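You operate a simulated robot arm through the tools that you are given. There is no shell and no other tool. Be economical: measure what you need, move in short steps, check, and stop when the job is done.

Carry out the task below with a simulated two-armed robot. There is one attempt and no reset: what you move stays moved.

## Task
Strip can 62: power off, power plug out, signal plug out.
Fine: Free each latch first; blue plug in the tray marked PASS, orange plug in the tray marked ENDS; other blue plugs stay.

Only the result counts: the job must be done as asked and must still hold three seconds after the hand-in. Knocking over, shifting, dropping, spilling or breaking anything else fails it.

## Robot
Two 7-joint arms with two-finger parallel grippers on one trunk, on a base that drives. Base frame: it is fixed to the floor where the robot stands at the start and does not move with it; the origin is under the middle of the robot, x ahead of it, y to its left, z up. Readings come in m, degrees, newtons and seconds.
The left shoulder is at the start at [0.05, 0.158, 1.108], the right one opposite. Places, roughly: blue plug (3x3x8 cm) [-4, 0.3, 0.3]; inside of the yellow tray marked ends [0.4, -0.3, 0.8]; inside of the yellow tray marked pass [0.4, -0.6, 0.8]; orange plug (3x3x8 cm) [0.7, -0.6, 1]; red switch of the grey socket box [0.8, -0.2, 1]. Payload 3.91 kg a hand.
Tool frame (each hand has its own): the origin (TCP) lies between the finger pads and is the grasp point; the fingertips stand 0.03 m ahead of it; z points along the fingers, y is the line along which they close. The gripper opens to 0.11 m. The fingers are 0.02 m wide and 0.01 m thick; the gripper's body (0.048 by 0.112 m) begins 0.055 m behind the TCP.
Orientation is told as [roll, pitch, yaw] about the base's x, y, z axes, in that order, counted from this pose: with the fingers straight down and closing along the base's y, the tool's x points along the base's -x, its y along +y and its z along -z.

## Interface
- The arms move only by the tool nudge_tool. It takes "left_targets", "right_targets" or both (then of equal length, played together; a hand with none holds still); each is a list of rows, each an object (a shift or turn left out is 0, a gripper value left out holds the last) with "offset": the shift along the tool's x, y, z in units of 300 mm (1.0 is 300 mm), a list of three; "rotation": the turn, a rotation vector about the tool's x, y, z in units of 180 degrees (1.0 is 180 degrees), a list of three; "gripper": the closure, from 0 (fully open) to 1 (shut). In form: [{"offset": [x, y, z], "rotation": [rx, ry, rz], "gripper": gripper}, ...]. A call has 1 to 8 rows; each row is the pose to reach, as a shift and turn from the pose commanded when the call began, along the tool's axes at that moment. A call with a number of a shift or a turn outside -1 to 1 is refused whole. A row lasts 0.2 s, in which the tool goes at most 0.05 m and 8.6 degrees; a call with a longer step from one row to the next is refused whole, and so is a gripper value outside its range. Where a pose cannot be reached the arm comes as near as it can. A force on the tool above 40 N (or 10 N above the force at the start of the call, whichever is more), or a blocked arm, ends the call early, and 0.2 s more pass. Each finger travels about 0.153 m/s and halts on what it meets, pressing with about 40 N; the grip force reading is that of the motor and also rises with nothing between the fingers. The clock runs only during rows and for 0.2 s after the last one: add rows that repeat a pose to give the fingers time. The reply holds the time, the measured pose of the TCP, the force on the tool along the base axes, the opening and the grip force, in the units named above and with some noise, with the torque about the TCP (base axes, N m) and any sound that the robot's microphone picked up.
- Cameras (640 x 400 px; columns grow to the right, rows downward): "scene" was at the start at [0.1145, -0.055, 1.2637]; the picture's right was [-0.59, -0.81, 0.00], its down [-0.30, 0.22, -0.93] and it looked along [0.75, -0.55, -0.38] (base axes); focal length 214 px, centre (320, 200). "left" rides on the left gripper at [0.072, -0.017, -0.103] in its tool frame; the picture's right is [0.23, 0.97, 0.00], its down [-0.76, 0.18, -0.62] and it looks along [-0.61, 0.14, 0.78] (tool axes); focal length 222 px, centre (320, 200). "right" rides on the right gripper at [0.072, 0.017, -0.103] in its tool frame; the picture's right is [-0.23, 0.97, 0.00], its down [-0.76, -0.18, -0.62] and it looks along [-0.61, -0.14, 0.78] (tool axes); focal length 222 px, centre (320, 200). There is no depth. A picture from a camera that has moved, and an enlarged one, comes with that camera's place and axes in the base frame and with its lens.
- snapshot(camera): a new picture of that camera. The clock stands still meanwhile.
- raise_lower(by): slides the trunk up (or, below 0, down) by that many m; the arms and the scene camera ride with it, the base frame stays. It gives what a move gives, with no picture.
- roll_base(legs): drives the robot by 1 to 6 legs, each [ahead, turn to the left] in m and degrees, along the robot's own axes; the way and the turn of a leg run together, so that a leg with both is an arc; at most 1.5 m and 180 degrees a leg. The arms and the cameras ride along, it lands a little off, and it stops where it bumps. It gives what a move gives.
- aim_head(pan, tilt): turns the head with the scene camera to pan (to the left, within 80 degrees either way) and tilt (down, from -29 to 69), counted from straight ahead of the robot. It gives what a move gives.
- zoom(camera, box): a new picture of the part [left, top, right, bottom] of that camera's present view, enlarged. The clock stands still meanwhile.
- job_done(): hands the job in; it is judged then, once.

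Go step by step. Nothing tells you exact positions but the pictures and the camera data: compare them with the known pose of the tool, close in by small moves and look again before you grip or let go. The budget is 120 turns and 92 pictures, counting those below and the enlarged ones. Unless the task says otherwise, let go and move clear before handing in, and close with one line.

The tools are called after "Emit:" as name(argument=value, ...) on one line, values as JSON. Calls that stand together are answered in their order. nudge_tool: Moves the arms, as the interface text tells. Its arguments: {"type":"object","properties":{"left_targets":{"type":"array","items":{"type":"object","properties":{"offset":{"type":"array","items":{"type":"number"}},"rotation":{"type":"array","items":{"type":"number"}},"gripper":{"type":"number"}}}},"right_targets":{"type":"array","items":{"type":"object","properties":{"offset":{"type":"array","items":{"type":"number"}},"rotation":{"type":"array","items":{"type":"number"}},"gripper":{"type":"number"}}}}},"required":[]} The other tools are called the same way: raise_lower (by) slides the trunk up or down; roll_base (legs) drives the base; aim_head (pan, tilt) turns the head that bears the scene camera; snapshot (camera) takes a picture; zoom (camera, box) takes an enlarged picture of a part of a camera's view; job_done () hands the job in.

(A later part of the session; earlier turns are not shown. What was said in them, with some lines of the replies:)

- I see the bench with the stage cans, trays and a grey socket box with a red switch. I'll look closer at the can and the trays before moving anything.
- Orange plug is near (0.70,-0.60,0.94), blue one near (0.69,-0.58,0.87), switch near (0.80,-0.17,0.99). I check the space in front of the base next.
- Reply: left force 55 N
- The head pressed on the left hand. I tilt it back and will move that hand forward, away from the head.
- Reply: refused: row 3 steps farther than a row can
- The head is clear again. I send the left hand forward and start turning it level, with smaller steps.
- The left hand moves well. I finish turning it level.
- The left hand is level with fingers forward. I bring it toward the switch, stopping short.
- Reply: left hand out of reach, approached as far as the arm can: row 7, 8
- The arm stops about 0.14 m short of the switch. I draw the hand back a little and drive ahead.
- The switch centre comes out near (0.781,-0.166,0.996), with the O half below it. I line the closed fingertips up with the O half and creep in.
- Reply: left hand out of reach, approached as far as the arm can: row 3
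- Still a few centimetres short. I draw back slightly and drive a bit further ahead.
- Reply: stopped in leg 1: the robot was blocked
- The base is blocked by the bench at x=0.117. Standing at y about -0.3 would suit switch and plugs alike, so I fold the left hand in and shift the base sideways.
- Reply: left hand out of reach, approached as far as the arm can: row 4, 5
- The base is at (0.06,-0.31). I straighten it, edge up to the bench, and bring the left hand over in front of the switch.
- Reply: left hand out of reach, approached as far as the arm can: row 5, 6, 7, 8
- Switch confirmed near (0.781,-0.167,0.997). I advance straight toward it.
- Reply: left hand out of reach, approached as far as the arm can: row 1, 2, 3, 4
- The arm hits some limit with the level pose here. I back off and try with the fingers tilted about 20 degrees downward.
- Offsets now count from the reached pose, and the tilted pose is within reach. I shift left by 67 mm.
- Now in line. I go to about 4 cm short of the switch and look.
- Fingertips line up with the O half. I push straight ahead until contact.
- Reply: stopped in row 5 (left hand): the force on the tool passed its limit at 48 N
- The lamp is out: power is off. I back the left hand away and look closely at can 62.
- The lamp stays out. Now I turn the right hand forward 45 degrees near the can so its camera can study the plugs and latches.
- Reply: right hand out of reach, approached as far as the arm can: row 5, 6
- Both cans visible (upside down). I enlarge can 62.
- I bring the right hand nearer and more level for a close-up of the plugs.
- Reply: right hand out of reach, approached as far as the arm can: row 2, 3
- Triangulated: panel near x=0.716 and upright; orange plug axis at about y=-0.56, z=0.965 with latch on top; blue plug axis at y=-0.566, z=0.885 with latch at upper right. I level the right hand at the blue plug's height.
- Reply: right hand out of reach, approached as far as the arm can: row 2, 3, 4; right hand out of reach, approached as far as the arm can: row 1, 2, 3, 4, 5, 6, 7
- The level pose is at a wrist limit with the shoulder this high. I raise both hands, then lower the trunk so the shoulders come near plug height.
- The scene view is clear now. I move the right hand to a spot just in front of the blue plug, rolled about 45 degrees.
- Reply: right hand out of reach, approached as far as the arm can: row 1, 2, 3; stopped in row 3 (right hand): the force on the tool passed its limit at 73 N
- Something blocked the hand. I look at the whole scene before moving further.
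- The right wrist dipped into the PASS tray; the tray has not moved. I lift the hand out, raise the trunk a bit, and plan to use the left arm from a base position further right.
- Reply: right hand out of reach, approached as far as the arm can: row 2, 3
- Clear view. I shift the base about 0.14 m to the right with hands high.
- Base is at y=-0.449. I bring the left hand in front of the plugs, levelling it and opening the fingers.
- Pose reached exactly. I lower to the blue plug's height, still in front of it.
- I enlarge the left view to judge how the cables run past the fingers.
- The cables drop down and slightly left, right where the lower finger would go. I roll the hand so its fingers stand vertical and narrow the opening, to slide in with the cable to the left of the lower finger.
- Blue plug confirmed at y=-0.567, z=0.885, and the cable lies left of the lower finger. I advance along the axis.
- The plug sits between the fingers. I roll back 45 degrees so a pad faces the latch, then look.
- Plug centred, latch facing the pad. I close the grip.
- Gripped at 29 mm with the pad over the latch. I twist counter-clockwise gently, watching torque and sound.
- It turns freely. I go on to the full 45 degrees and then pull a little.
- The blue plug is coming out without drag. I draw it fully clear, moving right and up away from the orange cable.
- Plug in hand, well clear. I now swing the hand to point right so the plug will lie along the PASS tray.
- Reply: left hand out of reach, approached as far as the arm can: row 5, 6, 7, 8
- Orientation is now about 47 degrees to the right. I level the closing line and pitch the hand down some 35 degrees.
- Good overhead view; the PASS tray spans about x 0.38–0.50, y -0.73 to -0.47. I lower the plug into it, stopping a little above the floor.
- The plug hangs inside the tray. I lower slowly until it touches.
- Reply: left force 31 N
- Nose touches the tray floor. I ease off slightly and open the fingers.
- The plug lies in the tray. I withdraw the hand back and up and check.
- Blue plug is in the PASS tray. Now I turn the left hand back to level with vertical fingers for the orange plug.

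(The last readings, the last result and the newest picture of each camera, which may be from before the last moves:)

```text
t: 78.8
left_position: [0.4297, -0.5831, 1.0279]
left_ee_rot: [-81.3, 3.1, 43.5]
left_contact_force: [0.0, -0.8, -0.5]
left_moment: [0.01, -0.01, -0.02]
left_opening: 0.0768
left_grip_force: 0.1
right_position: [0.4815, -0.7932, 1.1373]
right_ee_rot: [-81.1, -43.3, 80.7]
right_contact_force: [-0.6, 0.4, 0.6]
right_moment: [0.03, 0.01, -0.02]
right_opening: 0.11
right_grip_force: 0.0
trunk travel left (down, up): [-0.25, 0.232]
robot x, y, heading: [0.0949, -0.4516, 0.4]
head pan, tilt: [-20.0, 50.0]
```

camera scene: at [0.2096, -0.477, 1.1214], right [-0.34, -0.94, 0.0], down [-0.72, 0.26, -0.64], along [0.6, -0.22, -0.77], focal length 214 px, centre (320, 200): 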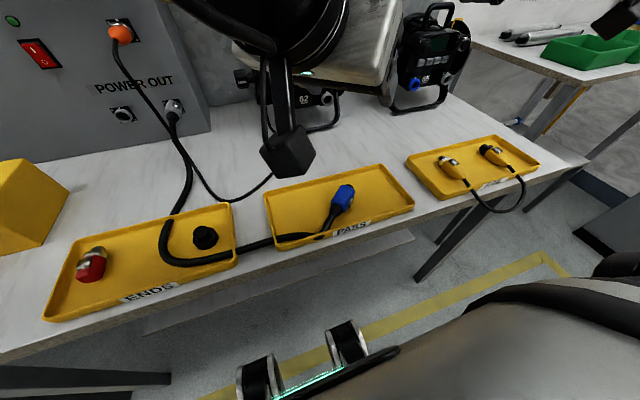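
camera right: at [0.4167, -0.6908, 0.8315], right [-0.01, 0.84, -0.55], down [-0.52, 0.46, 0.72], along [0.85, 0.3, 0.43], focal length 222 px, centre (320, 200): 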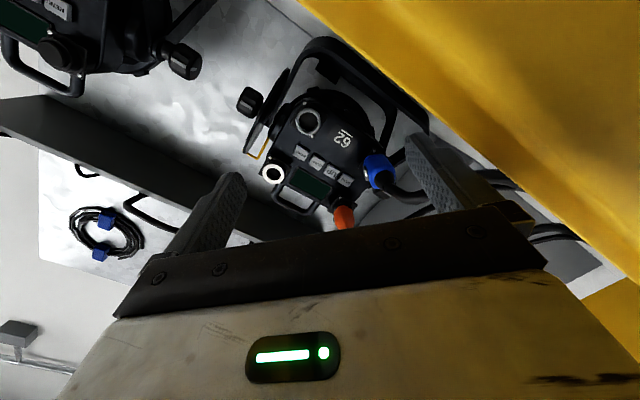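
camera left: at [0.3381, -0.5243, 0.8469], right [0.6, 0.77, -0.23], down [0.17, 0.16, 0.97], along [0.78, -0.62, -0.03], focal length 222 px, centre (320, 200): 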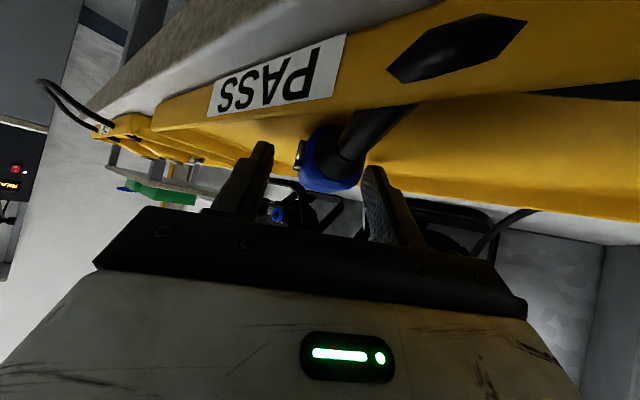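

I finish turning level and move to in front of the orange plug, a bit to its right to pass its cable.

Emit:
nudge_tool(left_targets=[{"offset": [-0.05, 0.024, 0.033], "rotation": [0.0088, -0.0432, -0.0006], "gripper": 0.4}, {"offset": [-0.1, 0.048, 0.066], "rotation": [0.0175, -0.0863, -0.0011]}, {"offset": [-0.15, 0.073, 0.1], "rotation": [0.0263, -0.1295, -0.0017]}, {"offset": [-0.2, 0.097, 0.133], "rotation": [0.0351, -0.1727, -0.0023]}, {"offset": [-0.255, 0.122, 0.166], "rotation": [0.0438, -0.2158, -0.0028]}, {"offset": [-0.304, 0.146, 0.198], "rotation": [0.0526, -0.259, -0.0034]}, {"offset": [-0.304, 0.146, 0.198], "rotation": [0.0526, -0.259, -0.0034]}])

Emit:
aim_head(pan=-30, tilt=25)

Emit:
snapshot(camera="left")

Emit:
zoom(camera="scene", box=[180, 140, 340, 260])

```text
t: 80.4
left_position: [0.5287, -0.5611, 0.9698]
left_ee_rot: [-90.1, 0.1, 90.0]
left_contact_force: [0.3, 0.5, 0.1]
left_moment: [0.02, 0.0, 0.02]
left_opening: 0.066
left_grip_force: 0.1
right_position: [0.4818, -0.793, 1.136]
right_ee_rot: [-81.0, -43.3, 80.7]
right_contact_force: [-0.6, -0.1, -0.8]
right_moment: [0.01, -0.02, 0.02]
right_opening: 0.1102
right_grip_force: 0.1
trunk travel left (down, up): [-0.25, 0.232]
robot x, y, heading: [0.0989, -0.4485, 0.0]
head pan, tilt: [-20.0, 50.0]
```

```text
t: 81.3
left_position: [0.5297, -0.5606, 0.9706]
left_ee_rot: [-90.1, 0.0, 89.9]
left_contact_force: [0.1, 1.3, -0.2]
left_moment: [0.01, -0.03, 0.01]
left_opening: 0.0661
left_grip_force: 0.0
right_position: [0.4813, -0.7926, 1.1357]
right_ee_rot: [-81.1, -43.3, 80.8]
right_contact_force: [-0.3, -0.1, -0.1]
right_moment: [0.0, 0.02, -0.01]
right_opening: 0.1101
right_grip_force: 0.0
trunk travel left (down, up): [-0.25, 0.232]
robot x, y, heading: [0.0961, -0.4498, 0.2]
head pan, tilt: [-30.0, 25.0]
```

```text
32 pictures are left
camera left: at [0.4259, -0.6335, 0.9862], right [0.0, -0.23, -0.97], down [-0.62, 0.76, -0.18], along [0.78, 0.61, -0.14], focal length 222 px, centre (320, 200)
```

left: 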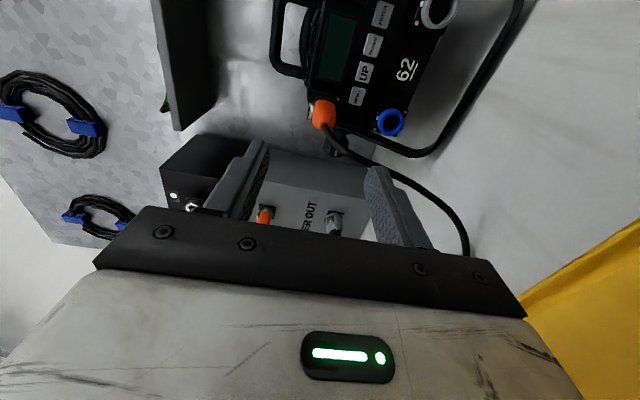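

```text
3.33 times, centred on (260, 200) of scene
camera zoom: at [0.2171, -0.4967, 1.1589], right [-0.5, -0.87, 0.0], down [-0.37, 0.21, -0.91], along [0.79, -0.45, -0.42], focal length 715 px, centre (520, 200)
```

zoom: 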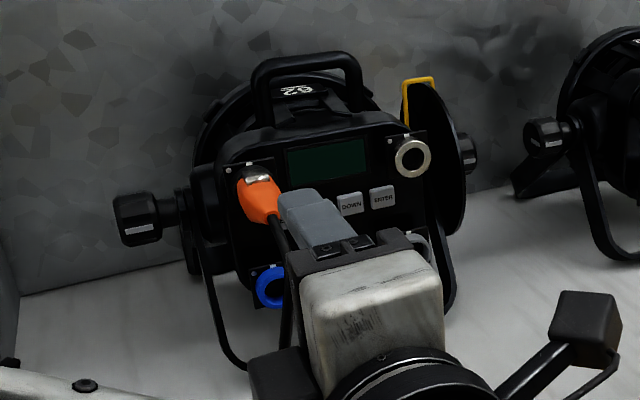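

Orange plug confirmed at y=-0.560, z=0.966, latch on top near x=0.672. I advance, offset 12 mm to the right, then slide left onto its axis.

Emit:
nudge_tool(left_targets=[{"offset": [0.04, 0.015, 0.07]}, {"offset": [0.04, 0.015, 0.14]}, {"offset": [0.04, 0.015, 0.21]}, {"offset": [0.04, 0.015, 0.28]}, {"offset": [0.04, 0.015, 0.35]}, {"offset": [0.04, 0.015, 0.42]}, {"offset": [0.02, 0.015, 0.44]}, {"offset": [0.0, 0.015, 0.445]}])

Emit:
snapshot(camera="left")

Emit:
zoom(camera="scene", box=[180, 140, 340, 260])

```text
t: 83.1
left_position: [0.6629, -0.5608, 0.9661]
left_ee_rot: [-90.1, 0.1, 89.9]
left_contact_force: [0.0, 0.1, -0.4]
left_moment: [0.03, 0.0, 0.0]
left_opening: 0.0661
left_grip_force: 0.0
right_position: [0.4826, -0.7925, 1.1363]
right_ee_rot: [-81.1, -43.3, 80.8]
right_contact_force: [-0.5, 0.2, 0.5]
right_moment: [0.01, -0.03, 0.01]
right_opening: 0.1101
right_grip_force: 0.0
trunk travel left (down, up): [-0.25, 0.232]
robot x, y, heading: [0.0957, -0.4547, 0.3]
head pan, tilt: [-30.0, 25.0]
```

```text
30 pictures are left
camera left: at [0.5602, -0.6335, 0.9819], right [0.0, -0.23, -0.97], down [-0.62, 0.76, -0.18], along [0.78, 0.61, -0.14], focal length 222 px, centre (320, 200)
```

left: 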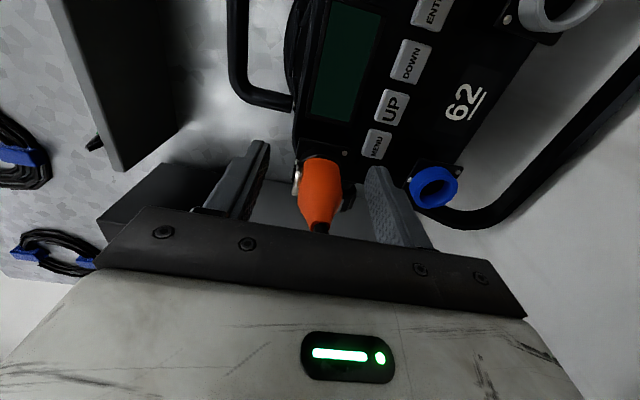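

```text
3.33 times, centred on (260, 200) of scene
camera zoom: at [0.2171, -0.4966, 1.1589], right [-0.5, -0.87, 0.0], down [-0.37, 0.21, -0.91], along [0.79, -0.45, -0.42], focal length 715 px, centre (520, 200)
```

zoom: 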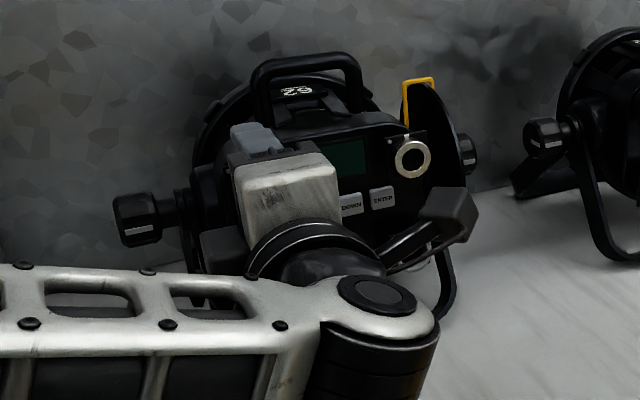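

The silver latch sits under the upper pad's path. I close the grip.

Emit:
nudge_tool(left_targets=[{"gripper": 0.7}, {"gripper": 1}, {"gripper": 1}, {"gripper": 1}])

Emit:
snapshot(camera="left")

```text
t: 84.1
left_position: [0.663, -0.5614, 0.9652]
left_ee_rot: [-90.1, 0.0, 89.9]
left_contact_force: [0.0, -0.8, -2.8]
left_moment: [-0.03, 0.04, -0.03]
left_opening: 0.0234
left_grip_force: 40.0
right_position: [0.4814, -0.7914, 1.1357]
right_ee_rot: [-81.2, -43.2, 80.8]
right_contact_force: [0.3, -0.3, -0.1]
right_moment: [-0.02, -0.02, -0.01]
right_opening: 0.1102
right_grip_force: 0.1
trunk travel left (down, up): [-0.25, 0.232]
robot x, y, heading: [0.0947, -0.4494, 0.0]
head pan, tilt: [-30.0, 25.0]
```

```text
28 pictures are left
camera left: at [0.56, -0.6335, 0.9819], right [0.0, -0.23, -0.97], down [-0.62, 0.76, -0.18], along [0.78, 0.61, -0.14], focal length 222 px, centre (320, 200)
```

left: 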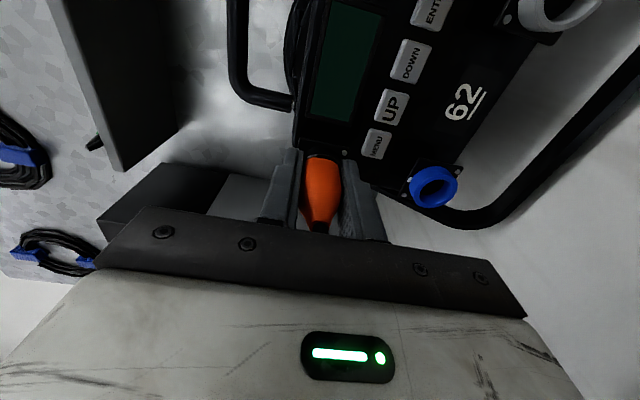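

Gripped at 23 mm with the latch pressed. I pull gently.

Emit:
nudge_tool(left_targets=[{"offset": [0, 0, -0.01]}, {"offset": [0, 0, -0.02]}, {"offset": [0, 0, -0.035]}, {"offset": [0, 0, -0.05]}, {"offset": [0, 0, -0.07]}])

Emit:
snapshot(camera="left")

```text
t: 85.3
left_position: [0.6438, -0.562, 0.9658]
left_ee_rot: [-90.1, 0.0, 89.9]
left_contact_force: [-0.6, 0.1, -0.4]
left_moment: [0.02, 0.02, 0.01]
left_opening: 0.023
left_grip_force: 39.8
right_position: [0.4823, -0.7922, 1.1361]
right_ee_rot: [-81.1, -43.3, 80.8]
right_contact_force: [0.9, -0.3, 0.0]
right_moment: [0.05, 0.0, -0.02]
right_opening: 0.1103
right_grip_force: 0.0
trunk travel left (down, up): [-0.25, 0.232]
robot x, y, heading: [0.1002, -0.4525, 0.2]
head pan, tilt: [-30.0, 25.0]
```

```text
27 pictures are left
camera left: at [0.5403, -0.6335, 0.9818], right [0.0, -0.23, -0.97], down [-0.62, 0.76, -0.18], along [0.78, 0.61, -0.14], focal length 222 px, centre (320, 200)
```

left: 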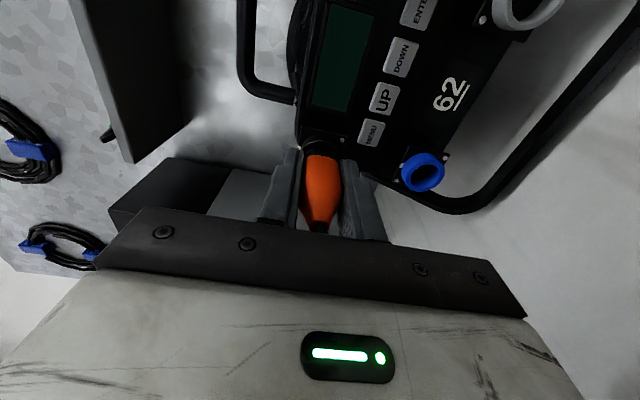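

It slides out without force. I draw it back fully.

Emit:
nudge_tool(left_targets=[{"offset": [0, 0, -0.08]}, {"offset": [0, 0, -0.16]}, {"offset": [0, 0, -0.24]}, {"offset": [0, 0, -0.32]}, {"offset": [0, -0.05, -0.38]}])

Emit:
snapshot(camera="left")

Emit:
snapshot(camera="scene")

```text
t: 86.5
left_position: [0.5298, -0.5608, 0.9772]
left_ee_rot: [-90.1, 0.0, 89.9]
left_contact_force: [0.2, 0.2, -0.7]
left_moment: [0.01, 0.0, 0.0]
left_opening: 0.0231
left_grip_force: 39.6
right_position: [0.4822, -0.7926, 1.1353]
right_ee_rot: [-81.1, -43.3, 80.8]
right_contact_force: [0.0, -0.5, 0.1]
right_moment: [0.0, 0.01, 0.01]
right_opening: 0.1102
right_grip_force: 0.1
trunk travel left (down, up): [-0.25, 0.232]
robot x, y, heading: [0.097, -0.4494, -0.0]
head pan, tilt: [-30.0, 25.0]
```

```text
26 pictures are left
camera left: at [0.4256, -0.6324, 0.9949], right [0.0, -0.23, -0.97], down [-0.62, 0.76, -0.18], along [0.78, 0.61, -0.14], focal length 222 px, centre (320, 200)
```

left: 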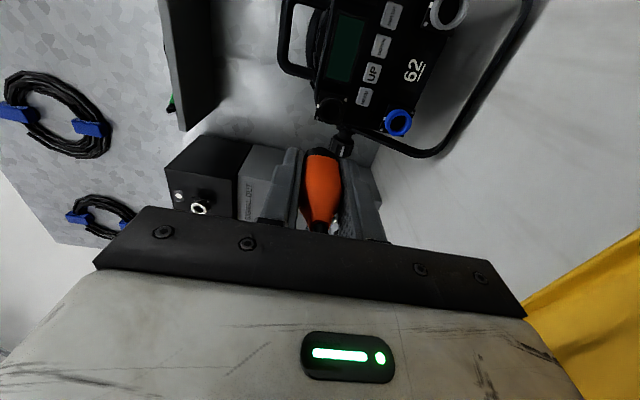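

```text
25 pictures are left
camera scene: at [0.2171, -0.4967, 1.1589], right [-0.5, -0.87, 0.0], down [-0.37, 0.21, -0.91], along [0.79, -0.45, -0.42], focal length 214 px, centre (320, 200)
```

scene: 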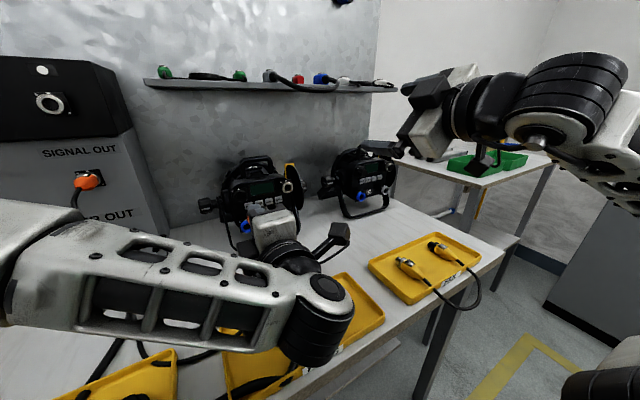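

Both plugs are out of can 62. Now I lift the orange plug and roll the hand back for placing it in the ENDS tray.

Emit:
nudge_tool(left_targets=[{"offset": [0, -0.05, -0.05], "rotation": [0, 0, 0.046]}, {"offset": [0, -0.1, -0.1], "rotation": [0, 0, 0.092]}, {"offset": [0, -0.15, -0.13], "rotation": [0, 0, 0.138]}, {"offset": [0, -0.2, -0.13], "rotation": [0, 0, 0.184]}, {"offset": [0, -0.2, -0.13], "rotation": [0, 0, 0.23]}, {"offset": [0, -0.2, -0.13], "rotation": [0, 0, 0.276]}, {"offset": [0, -0.2, -0.13], "rotation": [0, 0, 0.322]}, {"offset": [0, -0.2, -0.13], "rotation": [0, 0, 0.368]}])

Emit:
nudge_tool(left_targets=[{"rotation": [0, 0, 0.046]}, {"rotation": [0, 0, 0.092]}, {"rotation": [0, 0, 0.132]}, {"rotation": [0, 0, 0.132]}])

Emit:
nudge_tool(left_targets=[{"rotation": [0, 0.045, 0]}, {"rotation": [0, 0.09, 0]}, {"rotation": [0, 0.135, 0]}, {"rotation": [0, 0.18, 0]}, {"rotation": [0, 0.22, 0]}, {"rotation": [0, 0.25, 0]}, {"rotation": [0, 0.25, 0]}])

```text
t: 88.3
left_position: [0.4893, -0.5599, 1.0399]
left_ee_rot: [-90.2, -66.4, 90.1]
left_contact_force: [-0.2, 0.7, -0.4]
left_moment: [0.01, 0.01, 0.01]
left_opening: 0.0231
left_grip_force: 40.2
right_position: [0.4827, -0.7918, 1.1354]
right_ee_rot: [-81.1, -43.3, 80.8]
right_contact_force: [0.4, 0.4, 0.3]
right_moment: [-0.03, 0.02, -0.05]
right_opening: 0.1101
right_grip_force: 0.1
trunk travel left (down, up): [-0.25, 0.232]
robot x, y, heading: [0.0968, -0.4482, 0.1]
head pan, tilt: [-30.0, 25.0]
```

```text
t: 89.3
left_position: [0.4909, -0.5605, 1.0393]
left_ee_rot: [116.4, -89.9, -116.6]
left_contact_force: [0.2, -0.4, -0.4]
left_moment: [0.04, 0.02, -0.01]
left_opening: 0.0232
left_grip_force: 40.2
right_position: [0.4824, -0.7918, 1.1365]
right_ee_rot: [-81.2, -43.3, 80.8]
right_contact_force: [0.3, -0.4, 0.6]
right_moment: [0.02, -0.03, -0.02]
right_opening: 0.11
right_grip_force: 0.0
trunk travel left (down, up): [-0.25, 0.232]
robot x, y, heading: [0.0971, -0.4518, 0.3]
head pan, tilt: [-30.0, 25.0]
```

```text
t: 90.9
left_position: [0.49, -0.561, 1.0401]
left_ee_rot: [0.0, -45.0, -0.1]
left_contact_force: [0.4, -0.3, -0.3]
left_moment: [0.02, -0.03, 0.0]
left_opening: 0.0231
left_grip_force: 40.2
right_position: [0.4822, -0.7919, 1.1363]
right_ee_rot: [-81.1, -43.4, 80.7]
right_contact_force: [0.7, -0.1, -0.5]
right_moment: [-0.01, 0.01, 0.0]
right_opening: 0.1099
right_grip_force: 0.1
trunk travel left (down, up): [-0.25, 0.232]
robot x, y, heading: [0.096, -0.4471, 0.3]
head pan, tilt: [-30.0, 25.0]
```

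Hand is tilted 45 degrees. I carry the orange plug left over the ENDS tray.

Emit:
nudge_tool(left_targets=[{"offset": [0.02, 0.14, 0]}, {"offset": [0.05, 0.28, 0]}, {"offset": [0.08, 0.42, 0.01]}, {"offset": [0.12, 0.56, 0.01]}, {"offset": [0.16, 0.7, 0.02]}, {"offset": [0.21, 0.83, 0.02]}, {"offset": [0.26, 0.96, 0.023]}, {"offset": [0.26, 0.97, 0.023]}])

Emit:
aim_head(pan=0, tilt=50)

Emit:
snapshot(camera="scene")

Emit:
snapshot(camera="left")

```text
t: 92.7
left_position: [0.4575, -0.2781, 0.996]
left_ee_rot: [0.1, -45.1, -0.1]
left_contact_force: [0.0, 0.2, -0.3]
left_moment: [0.0, -0.02, 0.0]
left_opening: 0.0232
left_grip_force: 40.2
left hand out of reach, approached as far as the arm can: row 7, 8
right_position: [0.4832, -0.7923, 1.1364]
right_ee_rot: [-81.0, -43.3, 80.7]
right_contact_force: [0.6, 1.1, 0.2]
right_moment: [0.03, 0.01, -0.03]
right_opening: 0.1102
right_grip_force: 0.2
trunk travel left (down, up): [-0.25, 0.232]
robot x, y, heading: [0.099, -0.4517, 0.1]
head pan, tilt: [-30.0, 25.0]
```

```text
t: 93.7
left_position: [0.4586, -0.2775, 0.9954]
left_ee_rot: [0.0, -45.0, -0.1]
left_contact_force: [0.0, 0.1, -0.6]
left_moment: [0.02, 0.02, 0.02]
left_opening: 0.0233
left_grip_force: 40.1
right_position: [0.4833, -0.7924, 1.1355]
right_ee_rot: [-81.1, -43.3, 80.8]
right_contact_force: [-0.4, 0.8, -0.9]
right_moment: [0.0, 0.01, -0.01]
right_opening: 0.11
right_grip_force: 0.1
trunk travel left (down, up): [-0.25, 0.232]
robot x, y, heading: [0.1004, -0.4475, 0.3]
head pan, tilt: [0.0, 50.0]
```

```text
24 pictures are left
camera scene: at [0.2143, -0.4507, 1.1215], right [0.0, -1.0, 0.0], down [-0.77, 0.0, -0.64], along [0.64, 0.0, -0.77], focal length 214 px, centre (320, 200)
```

scene: 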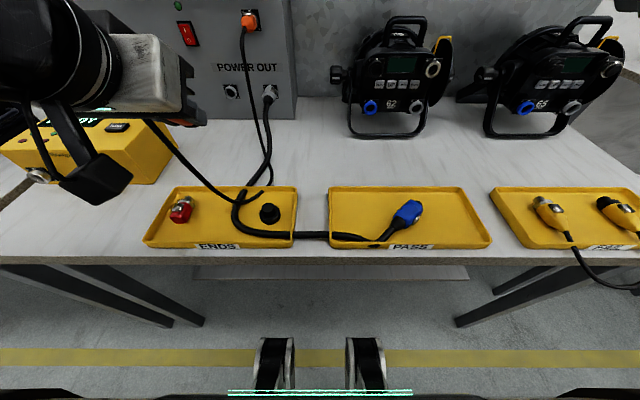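

```text
23 pictures are left
camera left: at [0.3339, -0.2954, 1.0168], right [-0.16, 0.97, -0.16], down [0.1, 0.18, 0.98], along [0.98, 0.14, -0.12], focal length 222 px, centre (320, 200)
```

left: 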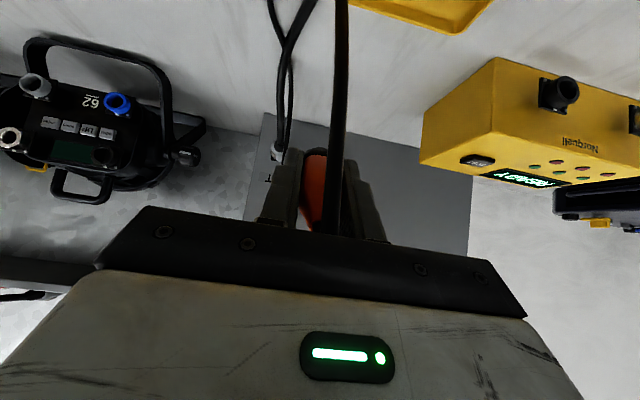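

Clear overhead view: free spot in ENDS near (0.45,-0.245), between the red plug and the power cable. I back the base 6 cm to ease the arm, then lower toward it.

Emit:
roll_base(legs=[[-0.06, 0]])

Emit:
nudge_tool(left_targets=[{"offset": [-0.02, 0.05, 0.1]}, {"offset": [0.02, 0.1, 0.16]}, {"offset": [0.08, 0.11, 0.22]}, {"offset": [0.14, 0.11, 0.28]}, {"offset": [0.19, 0.11, 0.34]}, {"offset": [0.19, 0.11, 0.34]}])

Emit:
snapshot(camera="scene")

Emit:
snapshot(camera="left")

```text
t: 94.7
left_position: [0.3972, -0.279, 0.9961]
left_ee_rot: [0.1, -45.0, -0.1]
left_contact_force: [0.4, -0.2, -0.9]
left_moment: [0.01, 0.02, 0.0]
left_opening: 0.0231
left_grip_force: 39.8
right_position: [0.4208, -0.7928, 1.1355]
right_ee_rot: [-81.1, -43.3, 80.8]
right_contact_force: [-0.1, 0.8, 0.9]
right_moment: [0.01, 0.01, -0.01]
right_opening: 0.1102
right_grip_force: 0.0
trunk travel left (down, up): [-0.25, 0.232]
robot x, y, heading: [0.0339, -0.451, 0.4]
head pan, tilt: [0.0, 50.0]
```

```text
t: 96.1
left_position: [0.4402, -0.2466, 0.8817]
left_ee_rot: [0.0, -45.0, -0.1]
left_contact_force: [-0.8, -0.1, -0.7]
left_moment: [0.01, -0.01, -0.05]
left_opening: 0.0232
left_grip_force: 39.7
left hand out of reach, approached as far as the arm can: row 3, 4, 5, 6
right_position: [0.4209, -0.7926, 1.1362]
right_ee_rot: [-81.1, -43.4, 80.6]
right_contact_force: [0.8, -0.4, -0.4]
right_moment: [0.03, 0.0, 0.01]
right_opening: 0.1101
right_grip_force: 0.2
trunk travel left (down, up): [-0.25, 0.232]
robot x, y, heading: [0.0344, -0.4502, 0.1]
head pan, tilt: [0.0, 50.0]
```

```text
22 pictures are left
camera scene: at [0.1529, -0.4508, 1.1214], right [0.0, -1.0, 0.0], down [-0.77, 0.0, -0.64], along [0.64, 0.0, -0.77], focal length 214 px, centre (320, 200)
```

scene: 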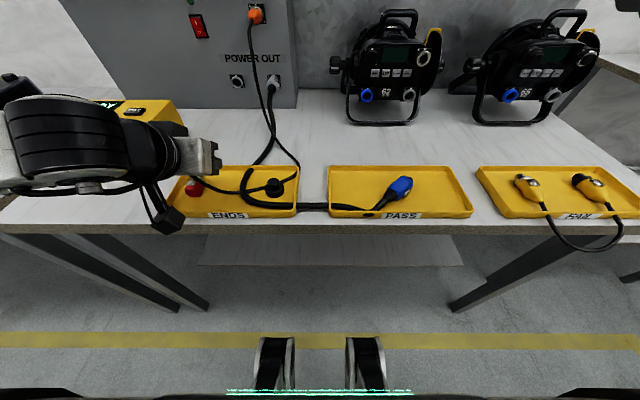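

```text
21 pictures are left
camera left: at [0.3152, -0.2633, 0.9036], right [-0.16, 0.97, -0.16], down [0.1, 0.18, 0.98], along [0.98, 0.14, -0.12], focal length 222 px, centre (320, 200)
```

left: 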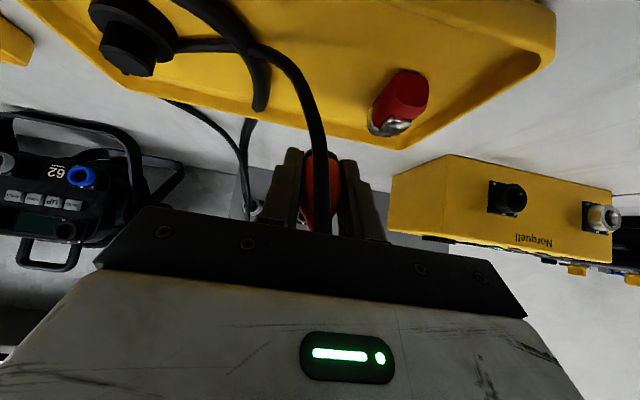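

The plug hangs over the free spot. I lower slowly to the tray floor.

Emit:
nudge_tool(left_targets=[{"offset": [0.03, 0, 0.03]}, {"offset": [0.06, 0, 0.06]}, {"offset": [0.08, 0, 0.08]}, {"offset": [0.095, 0, 0.095]}, {"offset": [0.105, 0, 0.105]}])

Emit:
snapshot(camera="left")

```text
t: 97.3
left_position: [0.4395, -0.2459, 0.8398]
left_ee_rot: [0.0, -45.4, -0.1]
left_contact_force: [-2.6, -0.2, 8.3]
left_moment: [-0.04, -0.2, 0.0]
left_opening: 0.0228
left_grip_force: 39.8
right_position: [0.4201, -0.7929, 1.1368]
right_ee_rot: [-81.1, -43.3, 80.8]
right_contact_force: [0.8, -0.3, 0.0]
right_moment: [0.0, 0.02, 0.03]
right_opening: 0.1101
right_grip_force: 0.2
trunk travel left (down, up): [-0.25, 0.232]
robot x, y, heading: [0.0391, -0.4506, 0.2]
head pan, tilt: [0.0, 50.0]
```

```text
20 pictures are left
camera left: at [0.3152, -0.2633, 0.861], right [-0.16, 0.97, -0.16], down [0.09, 0.18, 0.98], along [0.98, 0.14, -0.12], focal length 222 px, centre (320, 200)
```

left: 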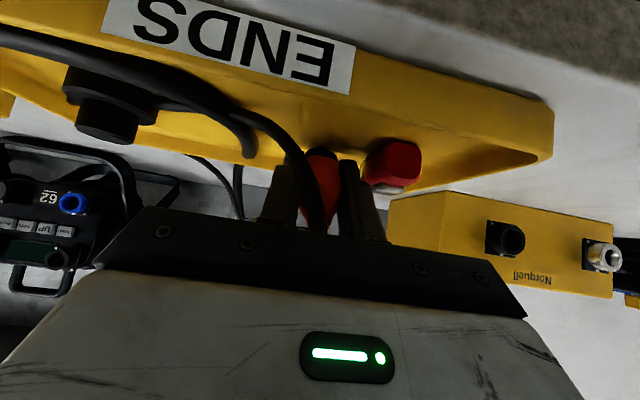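

Nose touches the floor. I ease up, shift 1 cm away from the red plug, and open the fingers only slightly.

Emit:
nudge_tool(left_targets=[{"offset": [-0.015, -0.015, -0.015]}, {"offset": [-0.012, -0.035, -0.012]}, {"offset": [-0.012, -0.035, -0.012], "gripper": 0.68}, {"offset": [-0.012, -0.035, -0.012], "gripper": 0.6}, {"offset": [-0.012, -0.035, -0.012], "gripper": 0.6}, {"offset": [-0.012, -0.035, -0.012], "gripper": 0.6}])

Emit:
snapshot(camera="left")

```text
t: 98.7
left_position: [0.439, -0.2553, 0.8438]
left_ee_rot: [0.0, -44.9, -0.1]
left_contact_force: [0.5, 0.8, 0.6]
left_moment: [0.05, -0.01, -0.01]
left_opening: 0.044
left_grip_force: 0.1
right_position: [0.4211, -0.7926, 1.1366]
right_ee_rot: [-81.0, -43.3, 80.8]
right_contact_force: [-0.3, 0.4, 0.3]
right_moment: [0.0, 0.0, -0.01]
right_opening: 0.1101
right_grip_force: 0.0
trunk travel left (down, up): [-0.25, 0.232]
robot x, y, heading: [0.0387, -0.4533, -0.0]
head pan, tilt: [0.0, 50.0]
```

```text
19 pictures are left
camera left: at [0.3154, -0.2733, 0.8649], right [-0.16, 0.97, -0.16], down [0.1, 0.18, 0.98], along [0.98, 0.14, -0.12], focal length 222 px, centre (320, 200)
```

left: 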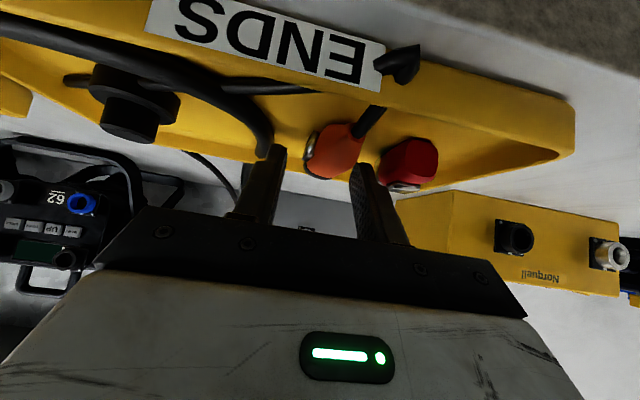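

The orange plug lies in the tray. I withdraw straight back and up, then check from above.

Emit:
nudge_tool(left_targets=[{"offset": [0, 0, -0.06]}, {"offset": [-0.03, 0, -0.16]}, {"offset": [-0.13, 0, -0.26]}, {"offset": [-0.23, 0, -0.33]}, {"offset": [-0.33, 0, -0.38]}])

Emit:
snapshot(camera="left")

Emit:
snapshot(camera="scene")

```text
t: 99.9
left_position: [0.4282, -0.2568, 0.9939]
left_ee_rot: [0.1, -44.9, -0.1]
left_contact_force: [1.2, 0.0, 0.4]
left_moment: [-0.03, 0.01, -0.04]
left_opening: 0.0439
left_grip_force: 0.0
left hand out of reach, approached as far as the arm can: row 1, 2, 3
right_position: [0.4199, -0.7928, 1.1357]
right_ee_rot: [-81.1, -43.2, 80.7]
right_contact_force: [0.1, 0.8, -0.3]
right_moment: [-0.02, 0.02, 0.01]
right_opening: 0.1099
right_grip_force: 0.1
trunk travel left (down, up): [-0.25, 0.232]
robot x, y, heading: [0.0363, -0.4501, 0.3]
head pan, tilt: [0.0, 50.0]
```

```text
18 pictures are left
camera left: at [0.3041, -0.2737, 1.0149], right [-0.16, 0.97, -0.16], down [0.1, 0.18, 0.98], along [0.98, 0.14, -0.12], focal length 222 px, centre (320, 200)
```

left: 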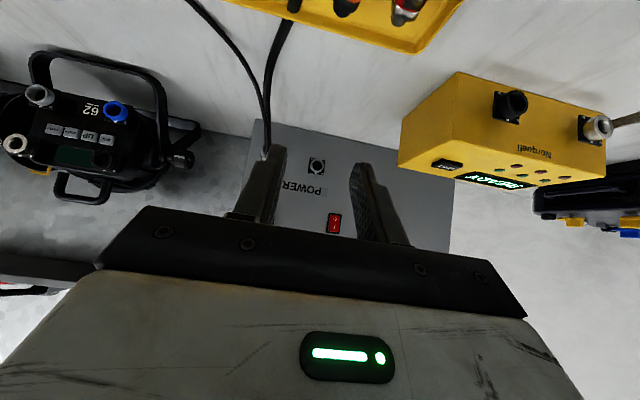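

```text
17 pictures are left
camera scene: at [0.1529, -0.4509, 1.1214], right [0.0, -1.0, 0.0], down [-0.77, 0.0, -0.64], along [0.64, 0.0, -0.77], focal length 214 px, centre (320, 200)
```

scene: 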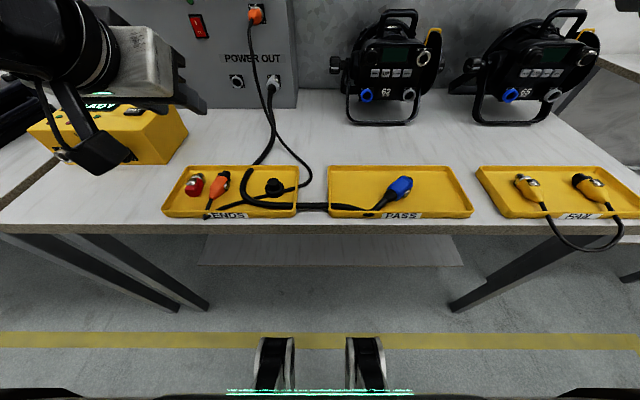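

Emit:
zoom(camera="scene", box=[140, 140, 300, 240])

Emit:
zoom(camera="scene", box=[320, 80, 600, 240])

```text
4.00 times, centred on (220, 190) of scene
camera zoom: at [0.1529, -0.4509, 1.1214], right [0.0, -1.0, 0.0], down [-0.77, 0.0, -0.64], along [0.64, 0.0, -0.77], focal length 858 px, centre (720, 240)
```

zoom: 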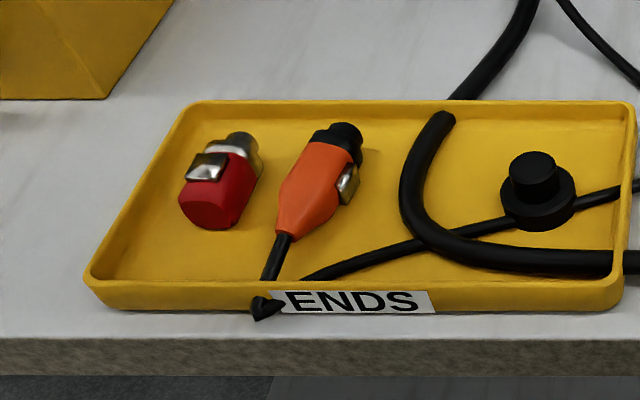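

```text
2.29 times, centred on (460, 160) of scene
camera zoom: at [0.1529, -0.4509, 1.1214], right [0.0, -1.0, 0.0], down [-0.77, 0.0, -0.64], along [0.64, 0.0, -0.77], focal length 490 px, centre (0, 291)
```

zoom: 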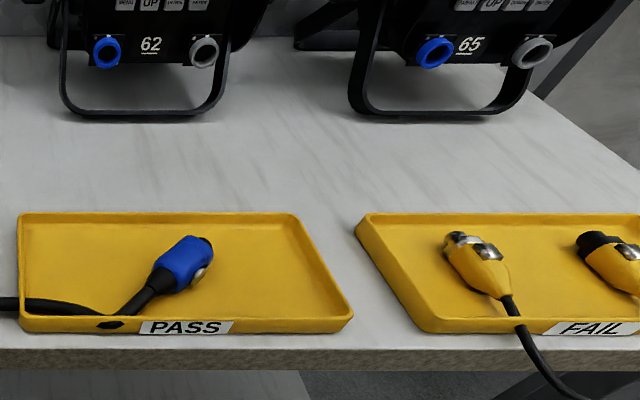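

Orange plug rests in ENDS, blue plug in PASS, red plug and black cap are unmoved, the power is off, and both hands are clear. I hand in.

Emit:
job_done()

```text
The job is handed in.
```

Can 62 is stripped and handed in: the power is off, the blue plug is in the PASS tray, and the orange plug is in the ENDS tray.
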